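You operate a simulated robot arm through the tools that you are given. There is no shell and no other tool. Be economical: measure what you need, move in short steps, check, and stop when the job is done.

You run a simulated two-armed robot. Do the job below in one go: nothing can be reset, and whatever is moved stays where it is left.

TASK
Wind the green crank to 5 and back to 1, and the blue one to 45 cm.
Fine: grey brake off for the green crank and on again after; the white brake ends on too.

The check looks at the end state, three seconds after you hand in, the way a careful person would. Anything else that was tipped, shoved, dropped, spilled or broken makes it a failure.

THE ROBOT
Two 7-joint arms with fingered hands on one trunk, on a base that drives. Base frame: it is fixed to the floor where the robot stands at the start and does not move with it; the origin is under the middle of the robot, x ahead of it, y to its left, z up. Lengths are in mm, angles in rad, forces in N, time in s.
The left shoulder is at the start at [30, 136, 1180], the right one opposite. With the tool pointing down near the work surface each hand reaches from about 100 to 920 mm from the robot's upright axis, wherever it stands, measured 20 degrees to its own side. Places, roughly: black arm latch [600, -1300, 900]; blue crank [500, -200, 600]; bolt of the wide guard door [300, -1500, 1000]; green clamp [500, -1800, 1100]; green collar [500, -1800, 1000]; green crank [500, 200, 600]; green valve lever [500, -800, 600]; grey brake lever [500, 0, 700]; purple slider [500, -1000, 500]; red lever [700, -1400, 1000]; red valve lever [500, -600, 600]; white pipe [1000, -1000, 750]; white pipe with a blue band [1000, -1000, 750]; white pipe with a green band [1000, -1000, 750]; white pipe with a red band [1000, -1000, 750]; white pipe with a yellow band [1000, -1000, 750]. Payload 5 kg a hand.
The TCP of each hand is the grasp point between the finger pads, 42 mm short of the fingertips. In the tool frame z runs along the fingers and y along their closing line. The gripper opens to 208 mm. The gripper's body begins 119 mm behind the TCP. The gripper is a hand of 4 fingers: y runs from the thumb to the fingers, the wrist lies at [0, 0, -332] in the tool frame.
Orientation is that of the tool frame in the base frame, as a unit quaternion [x, y, z, w]. With the fingers straight down and closing along the base's y, the tool's x points along the base's -x, its y along +y and its z along -z.

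THE INTERFACE
- The arms move only by the tool step_arm. It takes "left_moves", "right_moves" or both (then of equal length, played together; a hand with none holds still); each is a list of rows, each a list of 6 numbers: the shift along the tool's x, y, z in units of 400 mm (1.0 is 400 mm), then the turn, a rotation vector about the tool's x, y, z in units of 180 degrees (1.0 is 180 degrees). In form: [[x, y, z, rx, ry, rz], ...]. A call has 1 to 10 rows; each row is the pose to reach, as a shift and turn from the pose commanded when the call began, along the tool's axes at that moment. A call with a number of a shift or a turn outside -1 to 1 is refused whole. Each row takes 0.2 s and may step no farther than 50 mm and 0.15 rad from the row before; otherwise, the whole call is refused. A pose out of reach is approached as far as the arm can. The call stops where the force on the tool passes 40 N (or 10 N more than at its start, if that is more) or the arm is blocked; 0.2 s more then pass. In this call time passes only in rows, and 0.2 s behind the last. The reply holds the time, the measured pose of the TCP, the force on the tool along the base axes, the opening and the grip force, in the units named above and with some noise, with the torque about the TCP (base axes, N m) and any sound that the robot's microphone picked up.
- Cameras (640 x 400 px; columns grow to the right, rows downward): "scene" is now at [41.1, 28.3, 1894.6]; the picture's right is [0.26, -0.97, 0.00], its down [-0.85, -0.23, -0.48] and it looks along [0.46, 0.12, -0.88] (base axes); focal length 250 px, centre (320, 200). "left" rides on the left gripper at [-101, 0, -145] in its tool frame; the picture's right is [0.00, -1.00, 0.00], its down [0.82, 0.00, -0.57] and it looks along [0.57, 0.00, 0.82] (tool axes); focal length 261 px, centre (320, 200). "right" rides on the right gripper at [101, 0, -145] in its tool frame; the picture's right is [0.00, 1.00, 0.00], its down [-0.82, 0.00, -0.57] and it looks along [-0.57, 0.00, 0.82] (tool axes); focal length 261 px, centre (320, 200). There is no depth. A picture from a camera that has moved, and an enlarged one, comes with that camera's place and axes in the base frame and with its lens. The place of the scene camera against the robot may be out by one fixed shift of up to 18 mm in any direction.
- camera(camera): a new picture of that camera. The clock stands still meanwhile.
- slide_trunk(by): slides the trunk up (or, below 0, down) by that many mm; the arms and the scene camera ride with it, the base frame stays. It gives what a move gives, with no picture.
- roll_base(legs): drives the robot by 1 to 6 legs, each [ahead, left, turn to the left] in mm, mm and rad, along the robot's own axes; the way and the turn of a leg run together, so that a leg with both is an arc; at most 1500 mm and 3.142 rad a leg. The arms and the cameras ride along, it lands a little off, and it stops where it bumps. It gives what a move gives.
- finger_targets(finger1, finger2, finger3, thumb_bend, hand): sets how far each is bent, from 0 (flat) to 1 (curled in); at 0.3 the hand is open as for a grip, at 0.7 the pads meet at the TCP. One left out holds its place. A second passes; each finger stops where it meets its share of the squeeze, and holds until it gets a number again. It is the only way to open and close the hand. It gives what a move gives, with no picture; readings hold the bend of each and the force on the fingers (four entries, about 0 where the hand has none), thumb and palm.
- aim_head(pan, tilt): turns the head with the scene camera to pan (to the left, within 2.496 rad either way) and tilt (down, from -0.506 to 1.204), counted from straight ahead of the robot. It gives what a move gives.
- zoom(camera, box): a new picture of the part [left, top, right, bottom] of that camera's present view, enlarged. The clock stands still meanwhile.
- finish_job(): hands the job in; it is judged then, once.

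Work in short steps. Places have to be worked out from the pictures, the camera data and where the tool is seen: move nearer, look again, correct. Check each grasp and each placing, and mend what went wrong. You have 120 turns and 92 pictures in all, those below and enlarged ones among them. Open the grippers and draw the arms clear of the work before you hand the job in, unless the task says otherwise; then end with one line.

The tools are called after "Emit:" as a command line: name --argument value ..., lists and objects as JSON in quotes. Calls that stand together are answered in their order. step_arm: Moves the arms, as the interface text tells. Its arguments: {"type":"object","properties":{"left_moves":{"type":"array"},"right_moves":{"type":"array"}},"required":[]} The other tools are called the same way: slide_trunk (by) slides the trunk up or down; finger_targets (finger1, finger2, finger3, thumb_bend, hand) moves the fingers one by one; roll_base (legs) drives the base; aim_head (pan, tilt) turns the head that bears the scene camera; camera (camera) takes a picture; zoom (camera, box) takes an enlarged picture of a part of a camera's view; finish_job () hands the job in.

At the start:

```text
clock: 0.0
left_tcp_pos: [635.5, 322.3, 853.4]
left_tool_rot: [0.0, 1.0, 0.0, 0.0]
left_ft_force: [0.1, 0.1, -1.0]
left_ft_torque: [0.03, 0.0, -0.03]
left_gripper_width: 207.7
left_finger_force: 0.0
left_shape: jaw
left_bend: [0.3, 0.3, 0.3, 0.3]
left_finger forces: [0.0, 0.0, 0.1, 0.0, 0.1, 0.0]
right_tcp_pos: [503.5, -224.3, 904.7]
right_tool_rot: [0.0, 1.0, 0.0, 0.001]
right_ft_force: [0.3, -0.1, -0.1]
right_ft_torque: [0.03, 0.0, -0.01]
right_gripper_width: 207.9
right_finger_force: 0.1
right_shape: jaw
right_bend: [0.3, 0.3, 0.3, 0.3]
right_finger forces: [0.1, 0.1, 0.0, 0.1, 0.1, 0.0]
trunk travel left (down, up): [-200.0, 290.0]
robot x, y, heading: [-3.8, -2.3, 0.002]
head pan, tilt: [0.26, 1.075]
```

scene: 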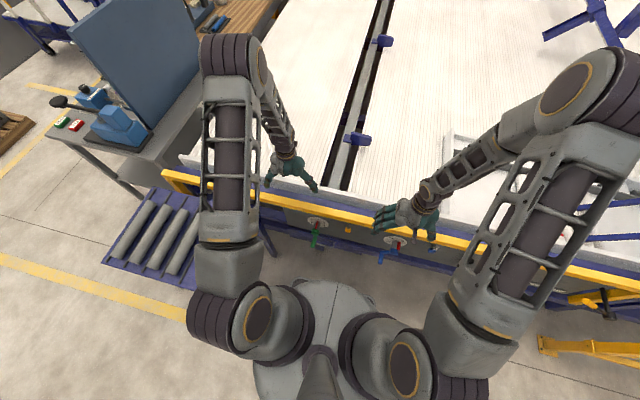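
right: 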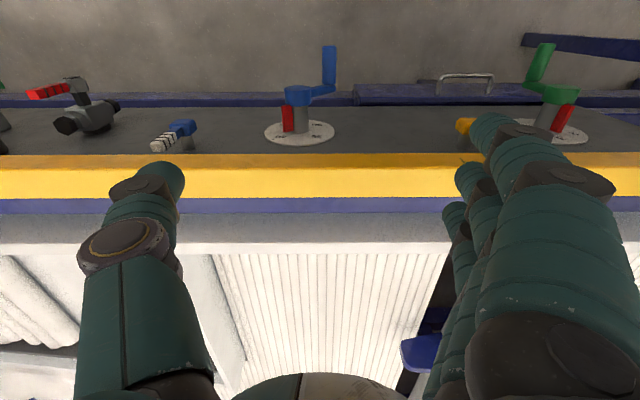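
left: 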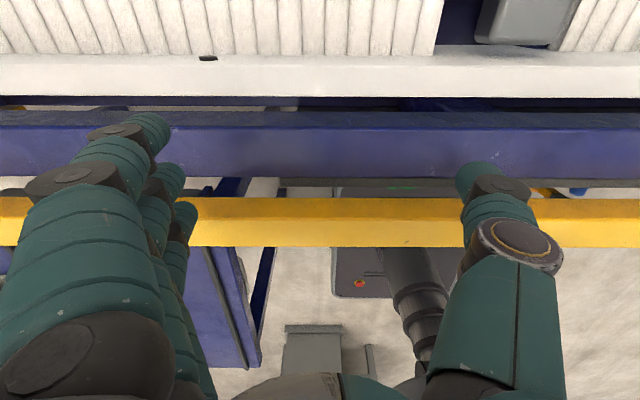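

The scene shows a yellow-railed machine with two cranks on its front panel. I'll enlarge the crank area to see the parts.

Emit:
zoom --camera "scene" --box '[260, 190, 480, 290]'

Emit:
zoom --camera "right" --box '[120, 20, 640, 200]'

```text
2.91 times, centred on (370, 240) of scene
camera zoom: at [41.1, 28.3, 1894.6], right [0.26, -0.97, 0.0], down [-0.85, -0.23, -0.48], along [0.46, 0.12, -0.88], focal length 728 px, centre (174, 84)
```

zoom: 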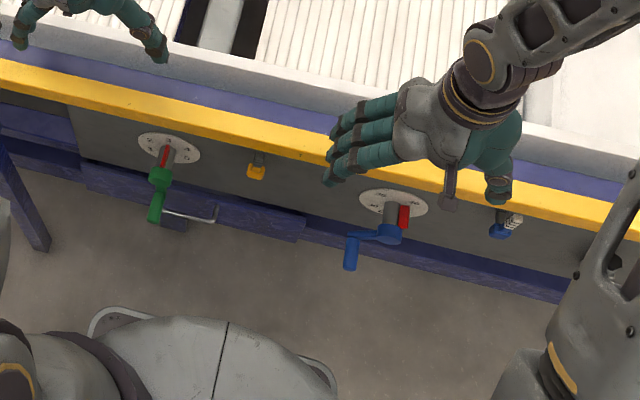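

```text
1.23 times, centred on (380, 110) of right
camera zoom: at [403.9, -223.4, 1049.5], right [0.0, 1.0, 0.0], down [0.82, 0.0, 0.57], along [0.57, 0.0, -0.82], focal length 321 px, centre (246, 311)
```

zoom: 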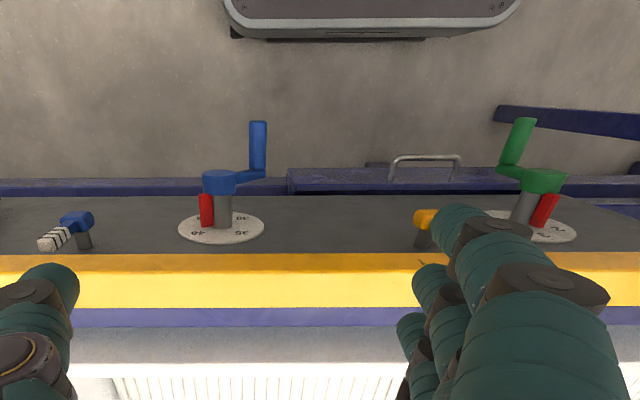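

The dials face the robot on a vertical front panel, so I need to back off and point the hands forward. First I check what is behind the robot.

Emit:
aim_head --pan 2.45 --tilt 0.6

Emit:
camera --camera "scene"

Emit:
aim_head --pan -2.45 --tilt 0.6

Emit:
camera --camera "scene"

```text
clock: 2.1
left_tcp_pos: [634.9, 321.7, 851.8]
left_tool_rot: [0.0, 1.0, 0.0, 0.0]
left_ft_force: [-0.5, -0.4, 0.9]
left_ft_torque: [0.0, -0.02, 0.0]
left_gripper_width: 207.6
left_finger_force: 0.0
left_shape: jaw
left_bend: [0.3, 0.3, 0.3, 0.3]
left_finger forces: [0.1, 0.1, 0.0, 0.1, 0.1, 0.0]
right_tcp_pos: [503.6, -223.1, 904.3]
right_tool_rot: [0.0, 1.0, 0.0, 0.0]
right_ft_force: [0.0, 0.3, 0.4]
right_ft_torque: [-0.01, -0.02, 0.06]
right_gripper_width: 207.9
right_finger_force: 0.2
right_shape: jaw
right_bend: [0.3, 0.3, 0.3, 0.3]
right_finger forces: [0.0, 0.0, 0.0, 0.1, 0.0, 0.0]
trunk travel left (down, up): [-200.0, 290.0]
robot x, y, heading: [4.3, 0.7, -0.0]
head pan, tilt: [2.45, 0.6]
```

```text
86 pictures are left
camera scene: at [-89.6, 68.0, 1931.7], right [0.64, 0.77, 0.0], down [0.43, -0.36, -0.83], along [-0.64, 0.53, -0.56], focal length 250 px, centre (320, 200)
```

scene: 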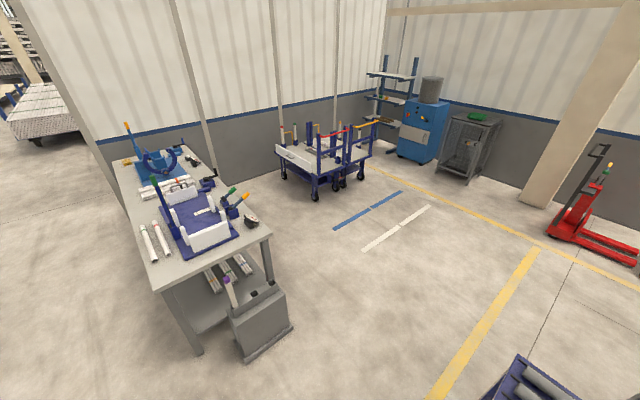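

```text
clock: 5.9
left_tcp_pos: [634.7, 322.7, 852.8]
left_tool_rot: [0.0, 1.0, 0.0, 0.0]
left_ft_force: [-0.2, 0.2, 0.4]
left_ft_torque: [-0.03, 0.01, 0.02]
left_gripper_width: 207.8
left_finger_force: 0.0
left_shape: jaw
left_bend: [0.3, 0.3, 0.3, 0.3]
left_finger forces: [0.1, 0.0, 0.0, 0.1, 0.1, 0.0]
right_tcp_pos: [504.6, -222.8, 905.2]
right_tool_rot: [0.0, 1.0, 0.0, 0.001]
right_ft_force: [0.5, -0.2, -0.3]
right_ft_torque: [0.0, 0.0, 0.01]
right_gripper_width: 207.8
right_finger_force: 0.0
right_shape: jaw
right_bend: [0.3, 0.3, 0.3, 0.3]
right_finger forces: [0.1, 0.1, 0.1, 0.1, 0.0, 0.0]
trunk travel left (down, up): [-200.0, 290.0]
robot x, y, heading: [3.6, -1.6, -0.002]
head pan, tilt: [-2.45, 0.6]
```

```text
85 pictures are left
camera scene: at [-89.6, -44.7, 1931.7], right [-0.64, 0.77, 0.0], down [0.43, 0.36, -0.83], along [-0.64, -0.53, -0.56], focal length 250 px, centre (320, 200)
```

scene: 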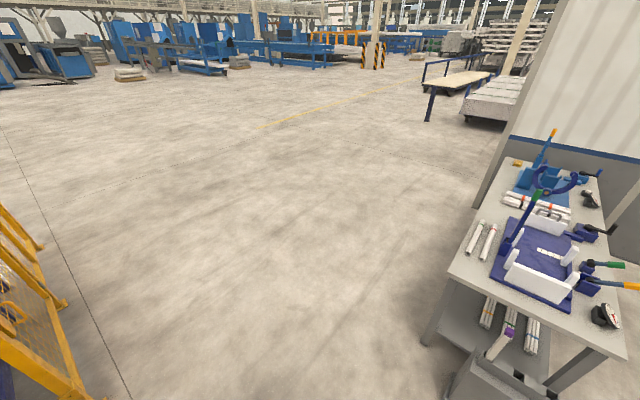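

Floor is clear for about a metre behind. I back up 380 mm and look ahead.

Emit:
roll_base --legs '[[-380, 0, 0]]'

Emit:
aim_head --pan 0 --tilt 0.95

Emit:
camera --camera "scene"

```text
clock: 8.3
left_tcp_pos: [253.4, 322.3, 853.4]
left_tool_rot: [0.0, 1.0, 0.001, 0.0]
left_ft_force: [-0.4, -0.6, 1.1]
left_ft_torque: [0.02, -0.08, 0.0]
left_gripper_width: 207.8
left_finger_force: 0.1
left_shape: jaw
left_bend: [0.3, 0.3, 0.3, 0.3]
left_finger forces: [0.1, 0.0, 0.0, 0.0, 0.0, 0.0]
right_tcp_pos: [122.1, -223.7, 905.1]
right_tool_rot: [0.0, 1.0, 0.0, 0.0]
right_ft_force: [-1.6, -0.8, 0.7]
right_ft_torque: [-0.03, -0.12, 0.01]
right_gripper_width: 207.8
right_finger_force: 0.1
right_shape: jaw
right_bend: [0.3, 0.3, 0.3, 0.3]
right_finger forces: [0.0, 0.0, 0.0, 0.0, 0.0, 0.0]
trunk travel left (down, up): [-200.0, 290.0]
robot x, y, heading: [-381.8, 0.1, 0.004]
head pan, tilt: [-2.45, 0.6]
```

```text
clock: 10.6
left_tcp_pos: [255.1, 322.0, 852.8]
left_tool_rot: [0.001, 1.0, 0.0, 0.0]
left_ft_force: [-1.0, -0.4, 0.7]
left_ft_torque: [0.01, 0.02, -0.02]
left_gripper_width: 207.9
left_finger_force: 0.0
left_shape: jaw
left_bend: [0.3, 0.3, 0.3, 0.3]
left_finger forces: [0.0, 0.1, 0.0, 0.0, 0.1, 0.0]
right_tcp_pos: [122.9, -224.2, 904.1]
right_tool_rot: [0.001, 1.0, -0.001, -0.001]
right_ft_force: [-0.3, 0.6, -0.2]
right_ft_torque: [0.02, -0.02, 0.0]
right_gripper_width: 207.8
right_finger_force: 0.1
right_shape: jaw
right_bend: [0.3, 0.3, 0.3, 0.3]
right_finger forces: [0.0, 0.0, 0.1, 0.0, 0.0, 0.0]
trunk travel left (down, up): [-200.0, 290.0]
robot x, y, heading: [-379.3, -0.9, 0.003]
head pan, tilt: [0.0, 0.949]
```

```text
84 pictures are left
camera scene: at [-329.3, 11.7, 1903.3], right [0.0, -1.0, 0.0], down [-0.81, 0.0, -0.58], along [0.58, 0.0, -0.81], focal length 250 px, centre (320, 200)
```

scene: 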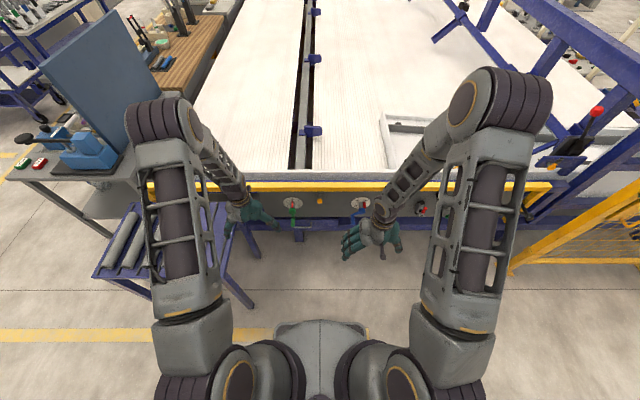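

I enlarge the panel to read dials and brakes.

Emit:
zoom --camera "scene" --box '[270, 180, 382, 250]'

Emit:
zoom --camera "scene" --box '[340, 160, 500, 260]'

```text
5.71 times, centred on (326, 215) of scene
camera zoom: at [-329.3, 11.7, 1903.3], right [0.0, -1.0, 0.0], down [-0.81, 0.0, -0.58], along [0.58, 0.0, -0.81], focal length 1429 px, centre (286, 114)
```

zoom: 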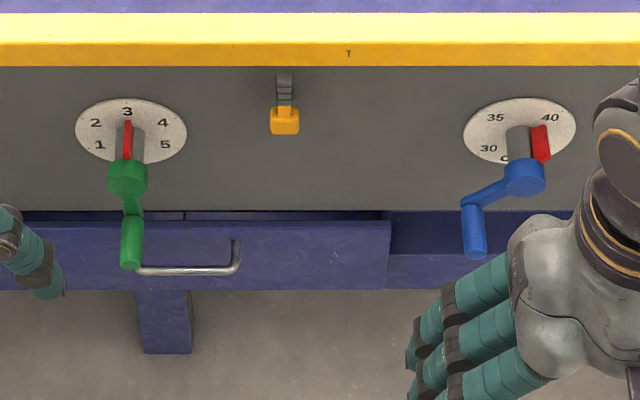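

```text
4.00 times, centred on (420, 210) of scene
camera zoom: at [-329.3, 11.7, 1903.3], right [0.0, -1.0, 0.0], down [-0.81, 0.0, -0.58], along [0.58, 0.0, -0.81], focal length 1000 px, centre (-80, 160)
```

zoom: 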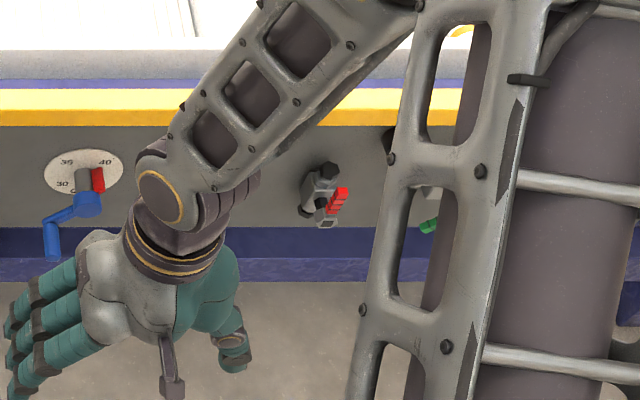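

Green dial (1–5, pointer at 3) is around [574, 184, 611], blue around [574, -246, 611] with the pointer just past 40; brakes are an orange-knobbed grey lever near y=12 and a white one near y=-320. I swing the left hand to point forward, so its camera looks at the panel.

Emit:
step_arm --left_moves '[[-0.005, -0.034, 0.02, 0, -0.045, 0], [-0.01, -0.068, 0.04, 0, -0.09, 0], [-0.015, -0.102, 0.06, 0, -0.135, 0], [-0.02, -0.136, 0.08, 0, -0.18, 0], [-0.025, -0.17, 0.1, 0, -0.225, 0], [-0.03, -0.204, 0.12, 0, -0.27, 0], [-0.03, -0.238, 0.14, 0, -0.315, 0], [-0.03, -0.272, 0.16, 0, -0.36, 0], [-0.03, -0.306, 0.18, 0, -0.405, 0], [-0.03, -0.34, 0.2, 0, -0.45, 0]]'

Emit:
camera --camera "left"

```text
clock: 12.8
left_tcp_pos: [266.0, 187.4, 773.7]
left_tool_rot: [0.001, 0.76, 0.0, 0.65]
left_ft_force: [1.0, 0.3, 0.6]
left_ft_torque: [0.03, 0.14, -0.05]
left_gripper_width: 207.7
left_finger_force: 0.1
left_shape: jaw
left_bend: [0.3, 0.3, 0.3, 0.3]
left_finger forces: [0.0, 0.0, 0.0, 0.1, 0.0, 0.0]
right_tcp_pos: [123.6, -224.2, 903.4]
right_tool_rot: [0.0, 1.0, 0.0, 0.0]
right_ft_force: [0.4, -0.5, 0.5]
right_ft_torque: [0.0, 0.03, 0.01]
right_gripper_width: 207.8
right_finger_force: 0.0
right_shape: jaw
right_bend: [0.3, 0.3, 0.3, 0.3]
right_finger forces: [0.0, 0.0, 0.0, 0.0, 0.1, 0.0]
trunk travel left (down, up): [-200.0, 290.0]
robot x, y, heading: [-380.0, -0.6, -0.001]
head pan, tilt: [0.0, 0.949]
```

```text
81 pictures are left
camera left: at [139.2, 186.8, 895.0], right [0.0, -1.0, 0.0], down [-0.69, 0.0, -0.72], along [0.72, 0.0, -0.69], focal length 261 px, centre (320, 200)
```

left: 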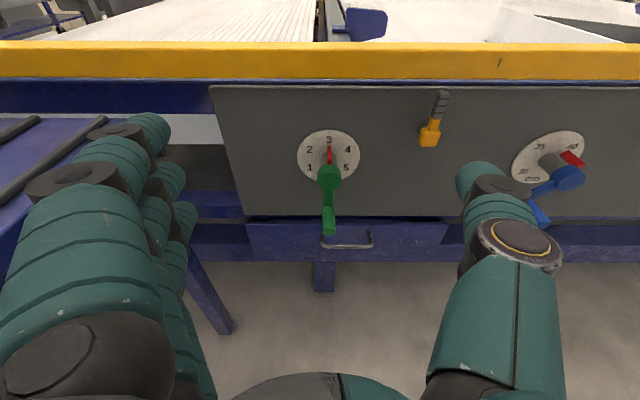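

Emit:
zoom --camera "left" --box '[280, 80, 600, 260]'

```text
2.00 times, centred on (440, 170) of left
camera zoom: at [139.2, 186.8, 895.0], right [0.0, -1.0, 0.0], down [-0.69, 0.0, -0.72], along [0.72, 0.0, -0.69], focal length 521 px, centre (80, 260)
```

zoom: 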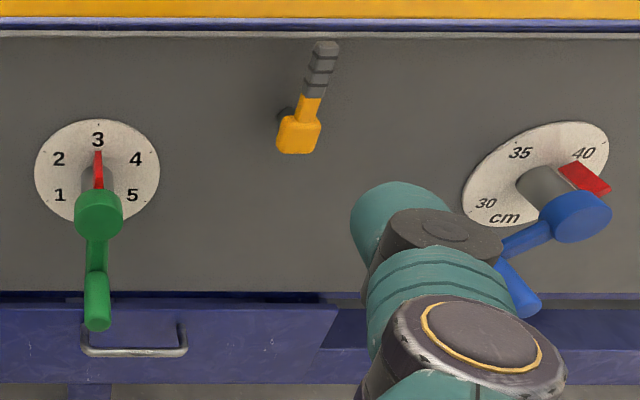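

The grey brake lever stands roughly upright over its orange hub. I move lower and pitch the hand camera up for a frontal view of the green dial and grey brake.

Emit:
step_arm --left_moves '[[0.052, -0.048, 0.038, 0, -0.038, 0], [0.104, -0.097, 0.075, 0, -0.076, 0], [0.155, -0.145, 0.113, 0, -0.114, 0], [0.207, -0.194, 0.15, 0, -0.152, 0], [0.259, -0.2425, 0.188, 0, -0.19, 0]]'

Emit:
camera --camera "left"

```text
clock: 14.0
left_tcp_pos: [307.2, 127.9, 706.8]
left_tool_rot: [0.0, 0.617, 0.0, 0.787]
left_ft_force: [-0.7, 0.4, -0.6]
left_ft_torque: [-0.01, 0.0, 0.04]
left_gripper_width: 207.7
left_finger_force: 0.1
left_shape: jaw
left_bend: [0.3, 0.3, 0.3, 0.3]
left_finger forces: [0.0, 0.1, 0.1, 0.0, 0.0, 0.1]
left hand out of reach, approached as far as the arm can: row 4, 5
right_tcp_pos: [123.3, -225.1, 904.9]
right_tool_rot: [0.0, 1.0, -0.001, 0.0]
right_ft_force: [-0.2, -1.1, -0.9]
right_ft_torque: [0.04, 0.01, 0.01]
right_gripper_width: 207.9
right_finger_force: 0.0
right_shape: jaw
right_bend: [0.3, 0.3, 0.3, 0.3]
right_finger forces: [0.1, 0.1, 0.1, 0.0, 0.1, 0.0]
trunk travel left (down, up): [-200.0, 290.0]
robot x, y, heading: [-382.1, -2.5, 0.004]
head pan, tilt: [0.0, 0.949]
```

```text
79 pictures are left
camera left: at [143.4, 127.6, 769.9], right [0.0, -1.0, 0.0], down [-0.36, 0.0, -0.93], along [0.93, 0.0, -0.36], focal length 261 px, centre (320, 200)
```

left: 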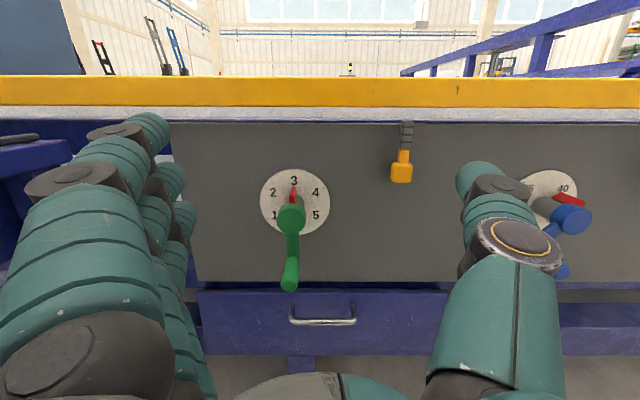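

The reach is limited at this height; I enlarge the brake first, then lower the trunk.

Emit:
zoom --camera "left" --box '[250, 110, 450, 235]'

Emit:
slide_trunk --by -150

Emit:
camera --camera "left"

Emit:
camera --camera "scene"

```text
3.20 times, centred on (350, 172) of left
camera zoom: at [143.4, 127.6, 769.9], right [0.0, -1.0, 0.0], down [-0.36, 0.0, -0.93], along [0.93, 0.0, -0.36], focal length 834 px, centre (224, 288)
```

zoom: 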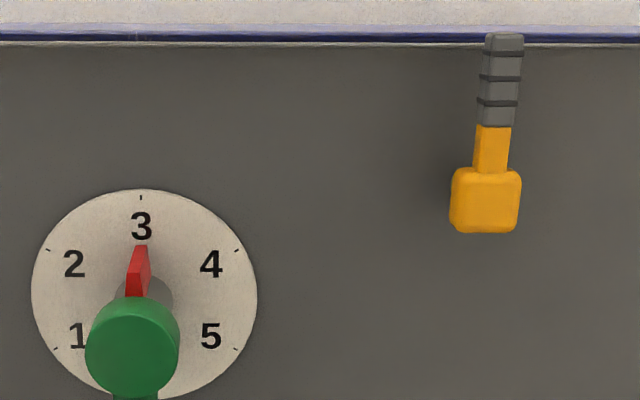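

```text
clock: 15.7
left_tcp_pos: [307.5, 129.0, 557.1]
left_tool_rot: [-0.001, 0.617, 0.001, 0.787]
left_ft_force: [0.1, -0.4, -0.8]
left_ft_torque: [0.02, 0.02, 0.03]
left_gripper_width: 207.8
left_finger_force: 0.0
left_shape: jaw
left_bend: [0.3, 0.3, 0.3, 0.3]
left_finger forces: [0.0, 0.0, 0.0, 0.1, 0.0, 0.0]
right_tcp_pos: [124.4, -224.0, 754.6]
right_tool_rot: [0.0, 1.0, 0.0, 0.0]
right_ft_force: [-0.3, 0.3, 0.4]
right_ft_torque: [-0.03, -0.02, 0.03]
right_gripper_width: 207.9
right_finger_force: 0.0
right_shape: jaw
right_bend: [0.3, 0.3, 0.3, 0.3]
right_finger forces: [0.0, 0.0, 0.1, 0.0, 0.0, 0.1]
trunk travel left (down, up): [-50.0, 440.0]
robot x, y, heading: [-383.4, -1.0, 0.0]
head pan, tilt: [0.0, 0.949]
```

```text
77 pictures are left
camera left: at [143.3, 128.1, 620.5], right [0.0, -1.0, 0.0], down [-0.36, 0.0, -0.93], along [0.93, 0.0, -0.36], focal length 261 px, centre (320, 200)
```

left: 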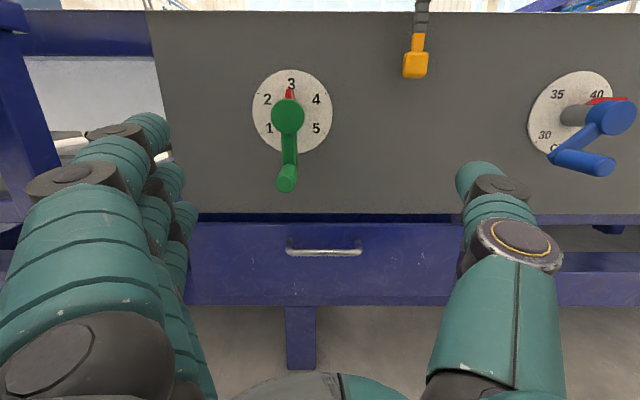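

```text
76 pictures are left
camera scene: at [-329.7, 11.7, 1753.5], right [0.0, -1.0, 0.0], down [-0.81, 0.0, -0.58], along [0.58, 0.0, -0.81], focal length 250 px, centre (320, 200)
```

scene: 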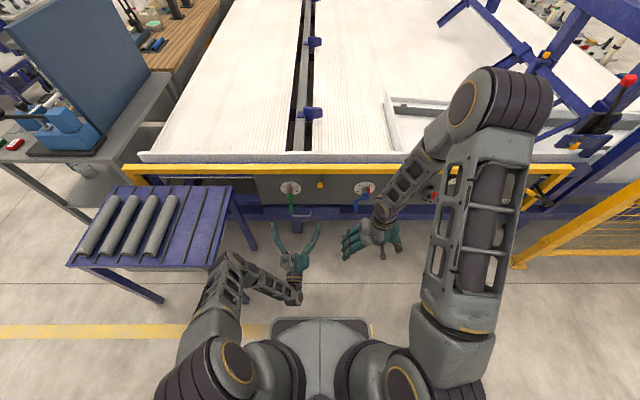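

Stereo from the two views: green dial centre ≈ (571,172,603), handle tip ≈ (440,169,533), radius 70; grey brake hub ≈ (537,0,663), lever up to z≈738. I zoom into the white brake and blue dial.

Emit:
zoom --camera "scene" --box '[345, 170, 465, 220]'

Emit:
zoom --camera "left" --box '[380, 0, 640, 200]'

```text
5.33 times, centred on (405, 195) of scene
camera zoom: at [-329.7, 11.7, 1753.5], right [0.0, -1.0, 0.0], down [-0.81, 0.0, -0.58], along [0.58, 0.0, -0.81], focal length 1334 px, centre (-133, 227)
```

zoom: 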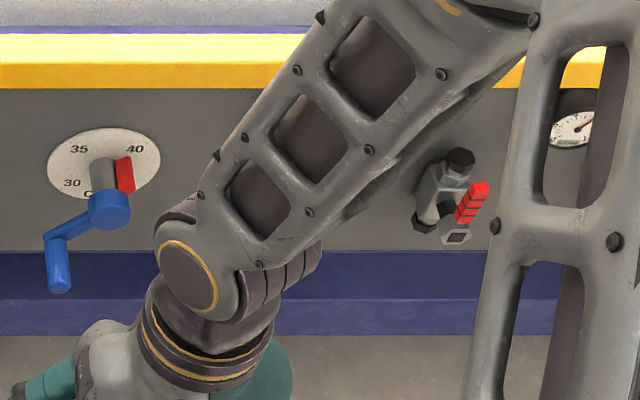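

```text
2.00 times, centred on (510, 100) of left
camera zoom: at [143.3, 128.1, 620.5], right [0.0, -1.0, 0.0], down [-0.36, 0.0, -0.93], along [0.93, 0.0, -0.36], focal length 521 px, centre (-60, 400)
```

zoom: 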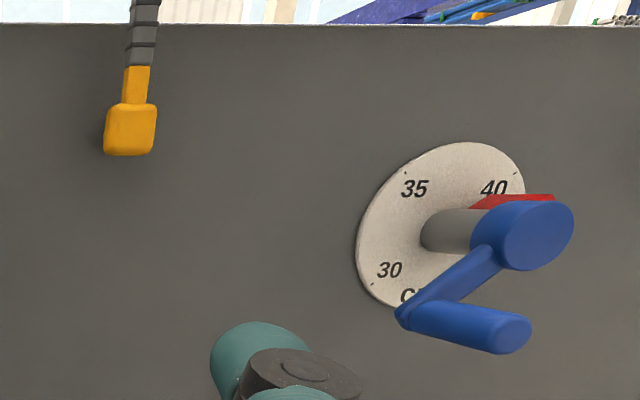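

The white lever is occluded; I start with the green side. Pre-shape the left hand to a moderate gap, then move in front of the grey brake lever, hand level.

Emit:
finger_targets --hand "left" --finger1 0.55 --finger2 0.55 --finger3 0.55 --thumb_bend 0.55

Emit:
step_arm --left_moves '[[-0.0535, -0.053, 0.053, 0, 0.013, 0], [-0.107, -0.107, 0.106, 0, 0.026, 0], [-0.16, -0.16, 0.159, 0, 0.038, 0], [-0.214, -0.213, 0.211, 0, 0.051, 0], [-0.2675, -0.267, 0.264, 0, 0.064, 0], [-0.321, -0.32, 0.317, 0, 0.0767, 0]]'

Emit:
camera --camera "left"

```text
clock: 16.7
left_tcp_pos: [308.4, 128.4, 555.9]
left_tool_rot: [-0.001, 0.616, 0.001, 0.787]
left_ft_force: [-0.4, -0.8, 0.4]
left_ft_torque: [0.03, 0.02, -0.04]
left_gripper_width: 96.3
left_finger_force: 0.1
left_shape: fingers
left_bend: [0.55, 0.55, 0.55, 0.55]
left_finger forces: [0.1, 0.1, 0.0, 0.1, 0.0, 0.1]
right_tcp_pos: [123.8, -224.4, 753.7]
right_tool_rot: [0.001, 1.0, 0.0, -0.001]
right_ft_force: [0.1, -0.4, -0.2]
right_ft_torque: [0.0, 0.01, 0.02]
right_gripper_width: 207.8
right_finger_force: 0.1
right_shape: jaw
right_bend: [0.3, 0.3, 0.3, 0.3]
right_finger forces: [0.1, 0.0, 0.1, 0.1, 0.0, 0.1]
trunk travel left (down, up): [-50.0, 440.0]
robot x, y, heading: [-380.2, 3.0, 0.001]
head pan, tilt: [0.0, 0.949]
```

```text
clock: 18.1
left_tcp_pos: [401.5, 0.8, 711.6]
left_tool_rot: [0.001, 0.708, 0.0, 0.707]
left_ft_force: [-0.2, -0.3, -0.5]
left_ft_torque: [0.02, -0.06, -0.02]
left_gripper_width: 95.8
left_finger_force: 0.2
left_shape: fingers
left_bend: [0.55, 0.55, 0.55, 0.55]
left_finger forces: [0.1, 0.0, 0.1, 0.0, 0.1, 0.0]
right_tcp_pos: [123.0, -224.1, 755.8]
right_tool_rot: [0.0, 1.0, 0.0, 0.001]
right_ft_force: [0.3, -0.2, -1.4]
right_ft_torque: [0.03, 0.0, 0.05]
right_gripper_width: 207.9
right_finger_force: 0.0
right_shape: jaw
right_bend: [0.3, 0.3, 0.3, 0.3]
right_finger forces: [0.0, 0.1, 0.1, 0.0, 0.0, 0.0]
trunk travel left (down, up): [-50.0, 440.0]
robot x, y, heading: [-378.8, -3.5, -0.005]
head pan, tilt: [0.0, 0.949]
```

```text
73 pictures are left
camera left: at [256.5, 0.0, 811.9], right [0.0, -1.0, 0.0], down [-0.57, 0.0, -0.82], along [0.82, 0.0, -0.57], focal length 261 px, centre (320, 200)
```

left: 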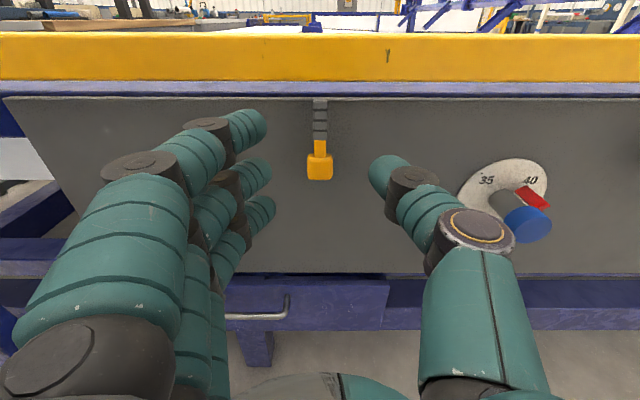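

Well aligned with the lever. I advance 104 mm so the lever sits between the fingers and check.

Emit:
step_arm --left_moves '[[0.005, 0, 0.09, 0, 0, 0], [0.005, 0, 0.18, 0, 0, 0], [0.005, 0, 0.26, 0, 0, 0]]'

Emit:
finger_targets --hand "left" --finger1 0.63 --finger2 0.63 --finger3 0.63 --thumb_bend 0.63

Emit:
camera --camera "left"

```text
clock: 18.9
left_tcp_pos: [505.4, -0.9, 708.7]
left_tool_rot: [0.001, 0.708, -0.001, 0.706]
left_ft_force: [0.1, -0.5, -1.0]
left_ft_torque: [0.0, -0.05, 0.03]
left_gripper_width: 95.6
left_finger_force: 0.1
left_shape: fingers
left_bend: [0.55, 0.55, 0.55, 0.55]
left_finger forces: [0.0, 0.0, 0.0, 0.0, 0.0, 0.0]
right_tcp_pos: [124.2, -224.2, 754.5]
right_tool_rot: [0.0, 1.0, -0.001, 0.0]
right_ft_force: [-0.2, 0.2, -0.2]
right_ft_torque: [-0.03, 0.04, -0.02]
right_gripper_width: 207.4
right_finger_force: 0.1
right_shape: jaw
right_bend: [0.3, 0.3, 0.3, 0.3]
right_finger forces: [0.0, 0.1, 0.0, 0.1, 0.0, 0.0]
trunk travel left (down, up): [-50.0, 440.0]
robot x, y, heading: [-380.2, 3.4, -0.0]
head pan, tilt: [0.0, 0.949]
```

```text
clock: 19.9
left_tcp_pos: [504.8, -1.5, 708.3]
left_tool_rot: [0.001, 0.707, -0.001, 0.707]
left_ft_force: [0.1, -0.1, 0.2]
left_ft_torque: [0.0, 0.0, 0.0]
left_gripper_width: 58.0
left_finger_force: 0.1
left_shape: fingers
left_bend: [0.63, 0.63, 0.63, 0.63]
left_finger forces: [0.0, 0.1, 0.1, 0.0, 0.1, 0.1]
right_tcp_pos: [123.6, -223.5, 754.3]
right_tool_rot: [0.0, 1.0, 0.0, 0.0]
right_ft_force: [0.2, -0.1, -0.5]
right_ft_torque: [0.03, -0.03, -0.01]
right_gripper_width: 208.0
right_finger_force: 0.0
right_shape: jaw
right_bend: [0.3, 0.3, 0.3, 0.3]
right_finger forces: [0.1, 0.0, 0.0, 0.1, 0.1, 0.1]
trunk travel left (down, up): [-50.0, 440.0]
robot x, y, heading: [-376.9, 0.6, -0.0]
head pan, tilt: [0.0, 0.949]
```

```text
72 pictures are left
camera left: at [360.6, -0.5, 809.6], right [0.0, -1.0, 0.0], down [-0.57, 0.0, -0.82], along [0.82, 0.0, -0.57], focal length 261 px, centre (320, 200)
```

left: 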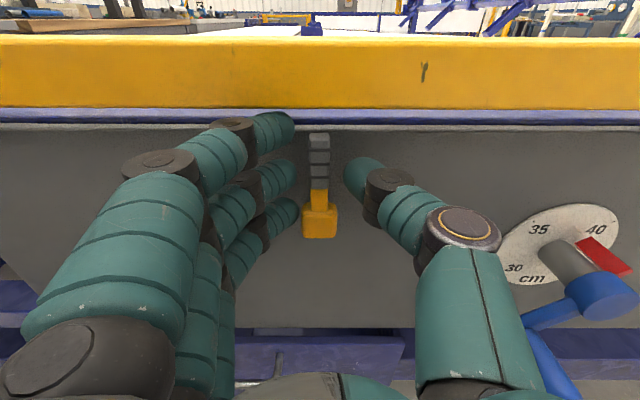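

Lever is caged. I push it gently toward -y (clockwise) and read the force.

Emit:
step_arm --left_moves '[[0, -0.03, 0, 0, 0, 0], [0, -0.06, 0, 0, 0, 0], [0, -0.08, 0, 0, 0, 0], [0, -0.1, 0, 0, 0, 0], [0, -0.12, 0, 0, 0, 0]]'

Emit:
camera --camera "left"

```text
clock: 20.8
left_tcp_pos: [505.3, -18.5, 708.7]
left_tool_rot: [-0.007, 0.706, 0.009, 0.708]
left_ft_force: [-12.3, 20.0, 4.7]
left_ft_torque: [0.39, -0.01, 1.1]
left_gripper_width: 63.6
left_finger_force: 10.8
left_shape: fingers
left_bend: [0.61, 0.6, 0.58, 0.63]
left_finger forces: [5.5, 5.6, 10.6, 0.1, 0.0, 0.0]
right_tcp_pos: [122.7, -221.2, 755.1]
right_tool_rot: [-0.002, 1.0, -0.001, 0.001]
right_ft_force: [-0.1, 0.3, -0.3]
right_ft_torque: [0.0, -0.03, -0.02]
right_gripper_width: 207.8
right_finger_force: 0.0
right_shape: jaw
right_bend: [0.3, 0.3, 0.3, 0.3]
right_finger forces: [0.1, 0.0, 0.0, 0.0, 0.0, 0.0]
trunk travel left (down, up): [-50.0, 440.0]
robot x, y, heading: [-378.5, -1.3, -0.001]
head pan, tilt: [0.0, 0.949]
stopped in row 4 (left hand): the force on the tool passed its limit (the readings are from after the stop); the commanded pose is now the measured one
```

```text
71 pictures are left
camera left: at [360.6, -22.8, 809.3], right [0.02, -1.0, 0.0], down [-0.57, -0.01, -0.82], along [0.82, 0.02, -0.57], focal length 261 px, centre (320, 200)
```

left: 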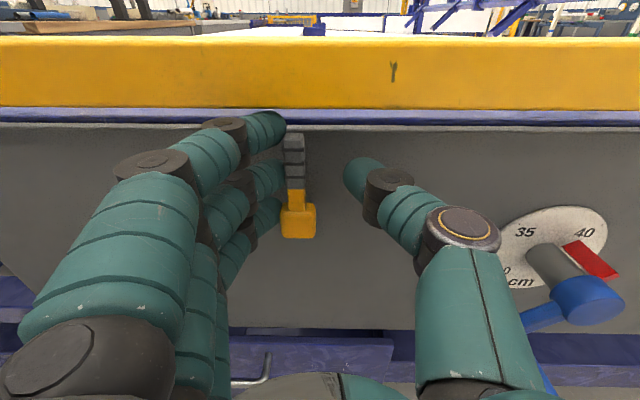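

No movement at ~40 N that way; I back off and try the other direction (thumb pushing +y).

Emit:
step_arm --left_moves '[[0, 0.05, 0, 0, 0, 0], [0, 0.08, 0, 0, 0, 0], [0, 0.1, 0, 0, 0, 0], [0, 0.12, 0, 0, 0, 0], [0, 0.14, 0, 0, 0, 0], [0, 0.16, 0, 0, 0, 0], [0, 0.18, 0, 0, 0, 0]]'

Emit:
camera --camera "left"

```text
clock: 22.4
left_tcp_pos: [504.7, 45.8, 708.9]
left_tool_rot: [-0.003, 0.707, 0.004, 0.707]
left_ft_force: [0.2, -1.7, 0.4]
left_ft_torque: [0.0, -0.01, -0.06]
left_gripper_width: 60.2
left_finger_force: 0.6
left_shape: fingers
left_bend: [0.63, 0.63, 0.63, 0.62]
left_finger forces: [0.0, 0.0, 0.1, 0.1, 1.4, 0.1]
right_tcp_pos: [122.6, -222.9, 754.0]
right_tool_rot: [-0.001, 1.0, 0.0, 0.0]
right_ft_force: [0.1, -0.5, -0.2]
right_ft_torque: [-0.05, -0.03, -0.02]
right_gripper_width: 207.9
right_finger_force: 0.0
right_shape: jaw
right_bend: [0.3, 0.3, 0.3, 0.3]
right_finger forces: [0.1, 0.0, 0.0, 0.0, 0.0, 0.0]
trunk travel left (down, up): [-50.0, 440.0]
robot x, y, heading: [-381.2, 1.4, 0.002]
head pan, tilt: [0.0, 0.949]
```

```text
70 pictures are left
camera left: at [359.4, 44.1, 808.9], right [0.01, -1.0, 0.0], down [-0.57, -0.01, -0.82], along [0.82, 0.01, -0.57], focal length 261 px, centre (320, 200)
```

left: 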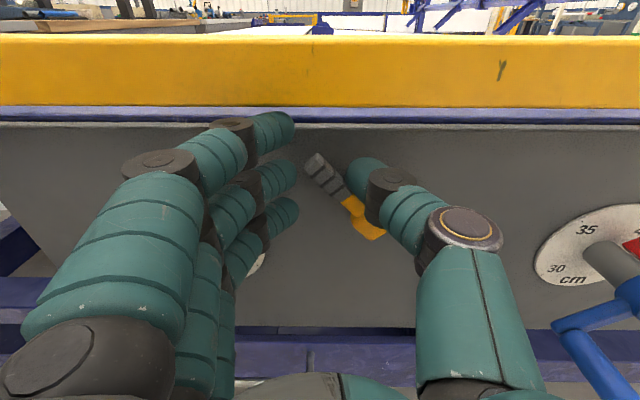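

It swings toward +y, now ~45°. I continue along the arc until it stops.

Emit:
step_arm --left_moves '[[0.03, 0.03, 0, 0, 0, 0], [0.05, 0.06, 0, 0, 0, 0], [0.07, 0.085, 0, 0, 0, 0], [0.09, 0.105, 0, 0, 0, 0]]'

Emit:
camera --camera "left"

```text
clock: 23.3
left_tcp_pos: [506.1, 72.0, 689.4]
left_tool_rot: [0.0, 0.701, -0.002, 0.713]
left_ft_force: [-10.7, -7.6, 17.9]
left_ft_torque: [-0.84, -0.59, -0.67]
left_gripper_width: 63.8
left_finger_force: 10.6
left_shape: fingers
left_bend: [0.63, 0.63, 0.63, 0.62]
left_finger forces: [0.0, 0.0, 0.0, 0.0, 20.6, 0.0]
right_tcp_pos: [121.9, -222.4, 754.3]
right_tool_rot: [-0.001, 1.0, 0.0, 0.0]
right_ft_force: [1.0, -0.4, -0.6]
right_ft_torque: [0.0, 0.09, -0.02]
right_gripper_width: 207.7
right_finger_force: 0.2
right_shape: jaw
right_bend: [0.3, 0.3, 0.3, 0.3]
right_finger forces: [0.1, 0.0, 0.0, 0.0, 0.0, 0.1]
trunk travel left (down, up): [-50.0, 440.0]
robot x, y, heading: [-381.1, -0.8, -0.002]
head pan, tilt: [0.0, 0.949]
stopped in row 4 (left hand): the force on the tool passed its limit (the readings are from after the stop); the commanded pose is now the measured one
```

```text
69 pictures are left
camera left: at [359.0, 72.4, 788.0], right [0.0, -1.0, 0.01], down [-0.56, -0.01, -0.83], along [0.83, 0.0, -0.56], focal length 261 px, centre (320, 200)
```

left: 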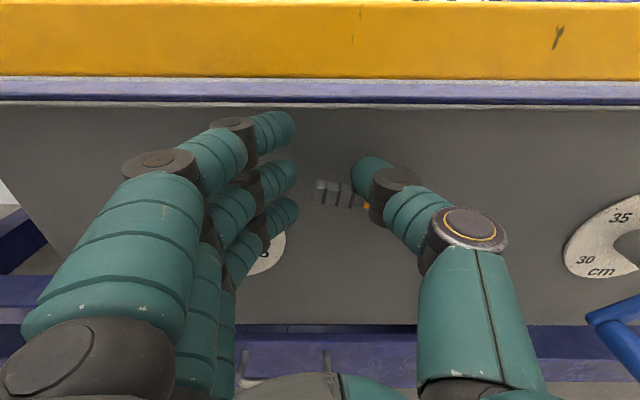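

Lever is now about horizontal at its stop. I ease up, retract, and look.

Emit:
step_arm --left_moves '[[-0.03, 0, 0, 0, 0, 0], [-0.04, 0, -0.1, 0, 0, 0], [-0.04, 0, -0.2, 0, 0, 0], [-0.04, 0.05, -0.3, 0, 0, 0], [-0.04, 0.1, -0.4, 0, 0, 0]]'

Emit:
camera --camera "left"

```text
clock: 24.5
left_tcp_pos: [343.5, 114.4, 703.5]
left_tool_rot: [-0.003, 0.702, 0.001, 0.712]
left_ft_force: [0.4, 0.3, 0.5]
left_ft_torque: [-0.04, 0.04, -0.01]
left_gripper_width: 58.1
left_finger_force: 0.1
left_shape: fingers
left_bend: [0.63, 0.63, 0.63, 0.63]
left_finger forces: [0.0, 0.0, 0.0, 0.0, 0.1, 0.0]
right_tcp_pos: [122.7, -223.3, 754.5]
right_tool_rot: [0.0, 1.0, 0.0, 0.0]
right_ft_force: [-0.7, -0.3, 0.5]
right_ft_torque: [0.0, -0.03, -0.01]
right_gripper_width: 207.6
right_finger_force: 0.0
right_shape: jaw
right_bend: [0.3, 0.3, 0.3, 0.3]
right_finger forces: [0.1, 0.0, 0.1, 0.1, 0.1, 0.0]
trunk travel left (down, up): [-50.0, 440.0]
robot x, y, heading: [-381.5, 2.3, 0.005]
head pan, tilt: [0.0, 0.949]
```

```text
68 pictures are left
camera left: at [198.7, 114.8, 800.7], right [0.0, -1.0, 0.01], down [-0.56, -0.01, -0.83], along [0.83, 0.0, -0.56], focal length 261 px, centre (320, 200)
```

left: 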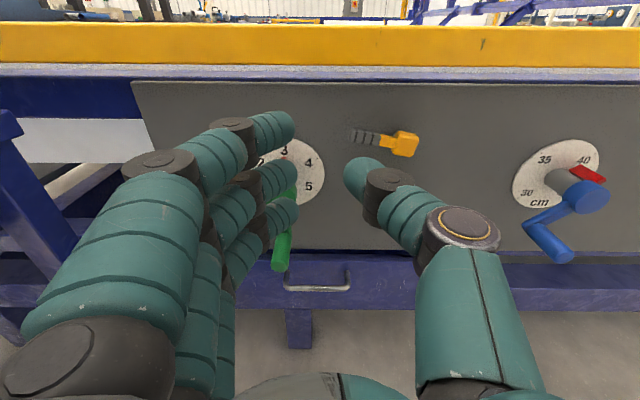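

Grey brake is off (lever horizontal). Next: in front of the green handle at (440..505,170,533), with fingers opened a bit.

Emit:
step_arm --left_moves '[[0.085, 0.028, 0.003, 0, 0.001, 0], [0.17, 0.056, 0.006, 0, 0.002, 0], [0.256, 0.083, 0.01, 0, 0.003, 0], [0.341, 0.111, 0.013, 0, 0.004, 0], [0.426, 0.139, 0.016, 0, 0.0045, 0]]'

Emit:
finger_targets --hand "left" --finger1 0.57 --finger2 0.57 --finger3 0.57 --thumb_bend 0.57

Emit:
camera --camera "left"

```text
clock: 25.7
left_tcp_pos: [353.0, 171.2, 528.7]
left_tool_rot: [-0.002, 0.708, 0.001, 0.706]
left_ft_force: [0.5, 0.3, -0.1]
left_ft_torque: [-0.02, 0.03, -0.06]
left_gripper_width: 58.2
left_finger_force: 0.1
left_shape: fingers
left_bend: [0.63, 0.63, 0.63, 0.63]
left_finger forces: [0.0, 0.0, 0.0, 0.0, 0.1, 0.0]
right_tcp_pos: [122.0, -223.4, 753.5]
right_tool_rot: [0.0, 1.0, 0.0, 0.0]
right_ft_force: [0.4, 0.7, -0.1]
right_ft_torque: [0.0, 0.01, -0.01]
right_gripper_width: 207.9
right_finger_force: 0.1
right_shape: jaw
right_bend: [0.3, 0.3, 0.3, 0.3]
right_finger forces: [0.0, 0.0, 0.0, 0.0, 0.1, 0.0]
trunk travel left (down, up): [-50.0, 440.0]
robot x, y, heading: [-381.8, 0.2, -0.003]
head pan, tilt: [0.0, 0.949]
```

```text
clock: 26.7
left_tcp_pos: [354.0, 170.7, 530.2]
left_tool_rot: [-0.003, 0.708, 0.001, 0.706]
left_ft_force: [-0.3, -0.7, -0.4]
left_ft_torque: [-0.03, 0.0, -0.02]
left_gripper_width: 89.7
left_finger_force: 0.1
left_shape: fingers
left_bend: [0.56, 0.56, 0.56, 0.56]
left_finger forces: [0.0, 0.0, 0.1, 0.0, 0.0, 0.0]
right_tcp_pos: [122.8, -222.4, 754.9]
right_tool_rot: [0.0, 1.0, -0.001, 0.0]
right_ft_force: [-1.1, 0.2, 0.4]
right_ft_torque: [0.0, 0.0, -0.01]
right_gripper_width: 207.8
right_finger_force: 0.1
right_shape: jaw
right_bend: [0.3, 0.3, 0.3, 0.3]
right_finger forces: [0.1, 0.0, 0.0, 0.0, 0.0, 0.0]
trunk travel left (down, up): [-50.0, 440.0]
robot x, y, heading: [-380.4, 3.0, -0.001]
head pan, tilt: [0.0, 0.949]
```

```text
67 pictures are left
camera left: at [208.3, 170.2, 630.8], right [0.0, -1.0, 0.01], down [-0.57, -0.01, -0.82], along [0.82, 0.0, -0.57], focal length 261 px, centre (320, 200)
```

left: 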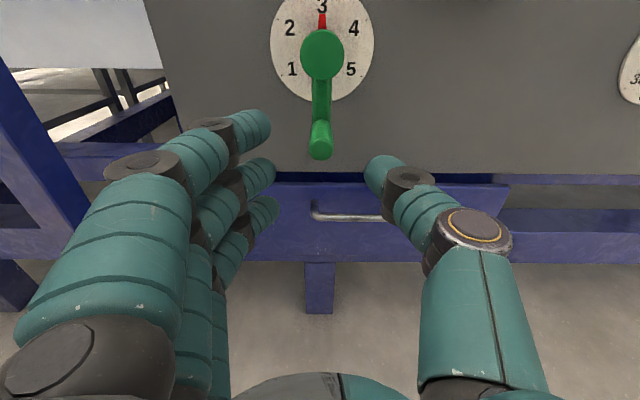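

Aligned with the handle. I advance 108 mm and close the fingers lightly around it.

Emit:
step_arm --left_moves '[[-0.008, 0, 0.09, 0, 0, 0], [-0.008, 0, 0.18, 0, 0, 0], [-0.008, 0, 0.27, 0, 0, 0]]'

Emit:
finger_targets --hand "left" --finger1 0.66 --finger2 0.66 --finger3 0.66 --thumb_bend 0.66

Emit:
camera --camera "left"

```text
clock: 27.5
left_tcp_pos: [461.4, 171.9, 531.5]
left_tool_rot: [-0.003, 0.708, 0.001, 0.706]
left_ft_force: [-0.2, -0.1, -1.3]
left_ft_torque: [-0.03, -0.09, 0.05]
left_gripper_width: 89.8
left_finger_force: 0.1
left_shape: fingers
left_bend: [0.56, 0.56, 0.56, 0.56]
left_finger forces: [0.0, 0.0, 0.0, 0.1, 0.0, 0.0]
right_tcp_pos: [123.1, -222.9, 754.3]
right_tool_rot: [-0.001, 1.0, 0.0, 0.0]
right_ft_force: [0.7, 0.1, -0.4]
right_ft_torque: [-0.02, 0.04, -0.02]
right_gripper_width: 207.6
right_finger_force: 0.1
right_shape: jaw
right_bend: [0.3, 0.3, 0.3, 0.3]
right_finger forces: [0.0, 0.0, 0.1, 0.0, 0.0, 0.0]
trunk travel left (down, up): [-50.0, 440.0]
robot x, y, heading: [-379.6, -1.5, -0.002]
head pan, tilt: [0.0, 0.949]
```

```text
clock: 28.5
left_tcp_pos: [461.3, 172.5, 532.1]
left_tool_rot: [-0.002, 0.708, 0.001, 0.706]
left_ft_force: [0.4, -0.7, -0.2]
left_ft_torque: [0.0, -0.01, -0.01]
left_gripper_width: 46.8
left_finger_force: 0.9
left_shape: fingers
left_bend: [0.66, 0.66, 0.66, 0.66]
left_finger forces: [0.0, 0.0, 0.1, 0.0, 1.1, 0.0]
right_tcp_pos: [122.4, -223.4, 753.9]
right_tool_rot: [0.0, 1.0, 0.001, 0.0]
right_ft_force: [0.2, -0.5, -0.7]
right_ft_torque: [-0.01, 0.0, 0.0]
right_gripper_width: 207.7
right_finger_force: 0.1
right_shape: jaw
right_bend: [0.3, 0.3, 0.3, 0.3]
right_finger forces: [0.0, 0.0, 0.0, 0.0, 0.0, 0.0]
trunk travel left (down, up): [-50.0, 440.0]
robot x, y, heading: [-381.1, 0.2, -0.001]
head pan, tilt: [0.0, 0.949]
```

```text
66 pictures are left
camera left: at [317.0, 170.4, 633.6], right [0.0, -1.0, 0.01], down [-0.57, -0.01, -0.82], along [0.82, 0.0, -0.57], focal length 261 px, centre (320, 200)
```

left: 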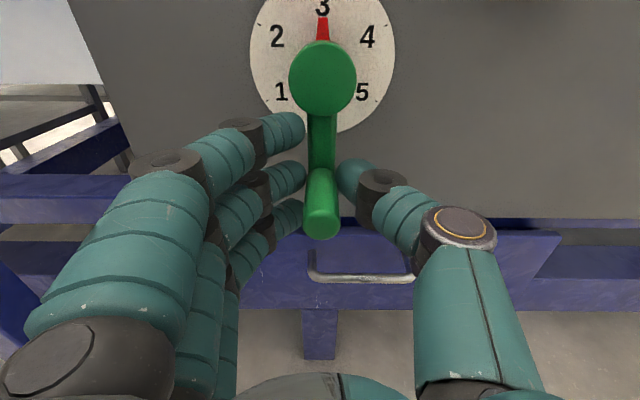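

Thumb is just touching the handle. I close for an actual grip.

Emit:
finger_targets --hand "left" --finger1 0.75 --finger2 0.75 --finger3 0.75 --thumb_bend 0.68

Emit:
camera --camera "left"

```text
clock: 29.5
left_tcp_pos: [462.3, 172.4, 532.7]
left_tool_rot: [-0.002, 0.708, 0.001, 0.706]
left_ft_force: [2.9, 8.8, 0.0]
left_ft_torque: [-0.28, -0.01, 0.31]
left_gripper_width: 38.4
left_finger_force: 11.6
left_shape: fingers
left_bend: [0.72, 0.68, 0.75, 0.67]
left_finger forces: [8.2, 7.9, 0.0, 0.0, 6.6, 0.0]
right_tcp_pos: [123.6, -222.4, 754.9]
right_tool_rot: [0.0, 1.0, 0.0, 0.001]
right_ft_force: [-0.1, 0.0, -0.4]
right_ft_torque: [-0.02, 0.0, 0.0]
right_gripper_width: 207.7
right_finger_force: 0.1
right_shape: jaw
right_bend: [0.3, 0.3, 0.3, 0.3]
right_finger forces: [0.1, 0.1, 0.0, 0.0, 0.0, 0.0]
trunk travel left (down, up): [-50.0, 440.0]
robot x, y, heading: [-382.2, 2.8, -0.001]
head pan, tilt: [0.0, 0.949]
```

```text
65 pictures are left
camera left: at [317.2, 171.6, 633.7], right [0.01, -1.0, 0.01], down [-0.57, -0.01, -0.82], along [0.82, 0.0, -0.57], focal length 261 px, centre (320, 200)
```

left: 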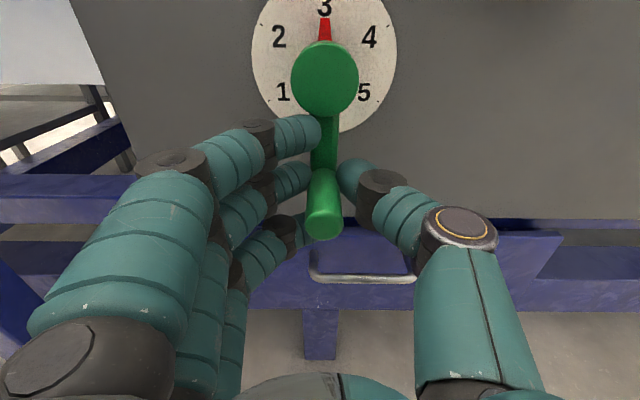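

Good cage: fingers 1 and 3 above/below the handle, finger 2 and thumb on its sides. I back off 8 mm and wind the first 40° clockwise (handle toward +y and up), about axis (172,603), radius 70.

Emit:
step_arm --left_moves '[[0, 0, -0.02, 0, 0, 0], [-0.0027, 0.0304, -0.02, 0, 0, 0], [-0.0106, 0.0599, -0.02, 0, 0, 0], [-0.0234, 0.0875, -0.02, 0, 0, 0], [-0.041, 0.1125, -0.02, 0, 0, 0]]'

Emit:
camera --camera "left"

```text
clock: 30.7
left_tcp_pos: [453.1, 216.9, 549.4]
left_tool_rot: [-0.002, 0.708, 0.001, 0.706]
left_ft_force: [2.3, -3.9, 2.1]
left_ft_torque: [0.09, -0.01, -0.17]
left_gripper_width: 33.3
left_finger_force: 7.6
left_shape: fingers
left_bend: [0.75, 0.7, 0.75, 0.66]
left_finger forces: [0.0, 6.6, 0.0, 0.0, 7.7, 0.0]
right_tcp_pos: [122.7, -221.9, 756.4]
right_tool_rot: [0.0, 1.0, 0.0, 0.0]
right_ft_force: [0.5, 0.0, 0.1]
right_ft_torque: [-0.03, -0.01, -0.02]
right_gripper_width: 207.7
right_finger_force: 0.0
right_shape: jaw
right_bend: [0.3, 0.3, 0.3, 0.3]
right_finger forces: [0.0, 0.1, 0.0, 0.0, 0.0, 0.0]
trunk travel left (down, up): [-50.0, 440.0]
robot x, y, heading: [-380.6, 1.1, -0.002]
head pan, tilt: [0.0, 0.949]
```

```text
64 pictures are left
camera left: at [308.8, 215.7, 650.4], right [0.01, -1.0, 0.01], down [-0.57, -0.01, -0.82], along [0.82, 0.0, -0.57], focal length 261 px, centre (320, 200)
```

left: 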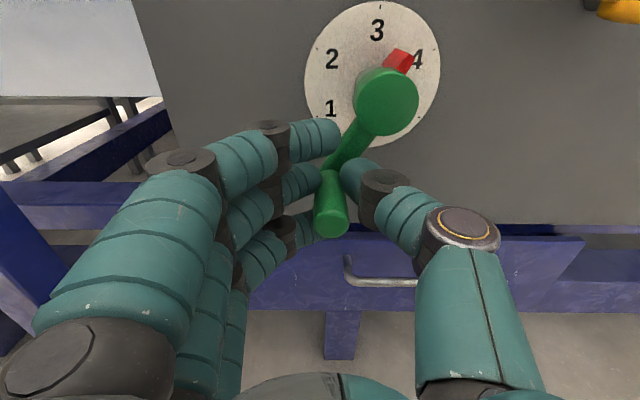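

The crank turns freely and the pointer follows (near 4). I continue to about 100°.

Emit:
step_arm --left_moves '[[-0.0215, 0.0216, 0, 0, 0, 0], [-0.0465, 0.0391, 0, 0, 0, 0], [-0.0741, 0.0519, 0, 0, 0, 0], [-0.1036, 0.0598, 0, 0, 0, 0], [-0.134, 0.0625, 0, 0, 0, 0], [-0.1644, 0.0598, 0, 0, 0, 0]]'

Emit:
camera --camera "left"

```text
clock: 31.5
left_tcp_pos: [449.7, 231.5, 570.6]
left_tool_rot: [0.001, 0.713, -0.002, 0.701]
left_ft_force: [0.4, 1.7, -1.0]
left_ft_torque: [0.06, 0.1, -0.08]
left_gripper_width: 29.5
left_finger_force: 8.8
left_shape: fingers
left_bend: [0.75, 0.7, 0.74, 0.67]
left_finger forces: [0.0, 6.5, 7.7, 0.1, 4.0, 0.0]
right_tcp_pos: [121.6, -222.7, 754.4]
right_tool_rot: [0.0, 1.0, 0.0, -0.001]
right_ft_force: [-0.2, -0.2, 0.7]
right_ft_torque: [0.02, -0.06, -0.01]
right_gripper_width: 207.7
right_finger_force: 0.1
right_shape: jaw
right_bend: [0.3, 0.3, 0.3, 0.3]
right_finger forces: [0.1, 0.0, 0.0, 0.1, 0.0, 0.0]
trunk travel left (down, up): [-50.0, 440.0]
robot x, y, heading: [-377.7, 2.3, 0.002]
head pan, tilt: [0.0, 0.949]
stopped in row 3 (left hand): the force on the tool passed its limit (the readings are from after the stop); the commanded pose is now the measured one
```

```text
63 pictures are left
camera left: at [306.6, 232.2, 672.4], right [0.0, -1.0, 0.01], down [-0.58, 0.0, -0.81], along [0.81, 0.0, -0.58], focal length 261 px, centre (320, 200)
```

left: 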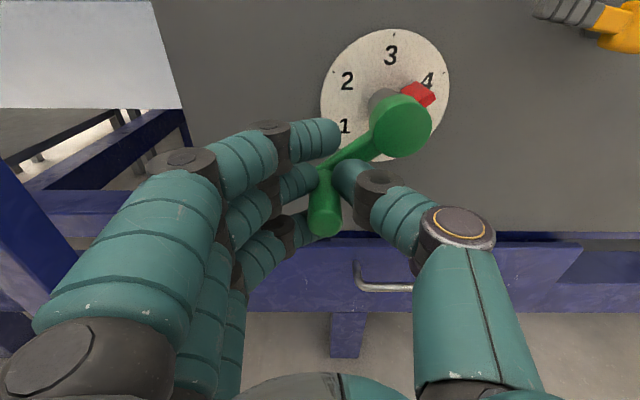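

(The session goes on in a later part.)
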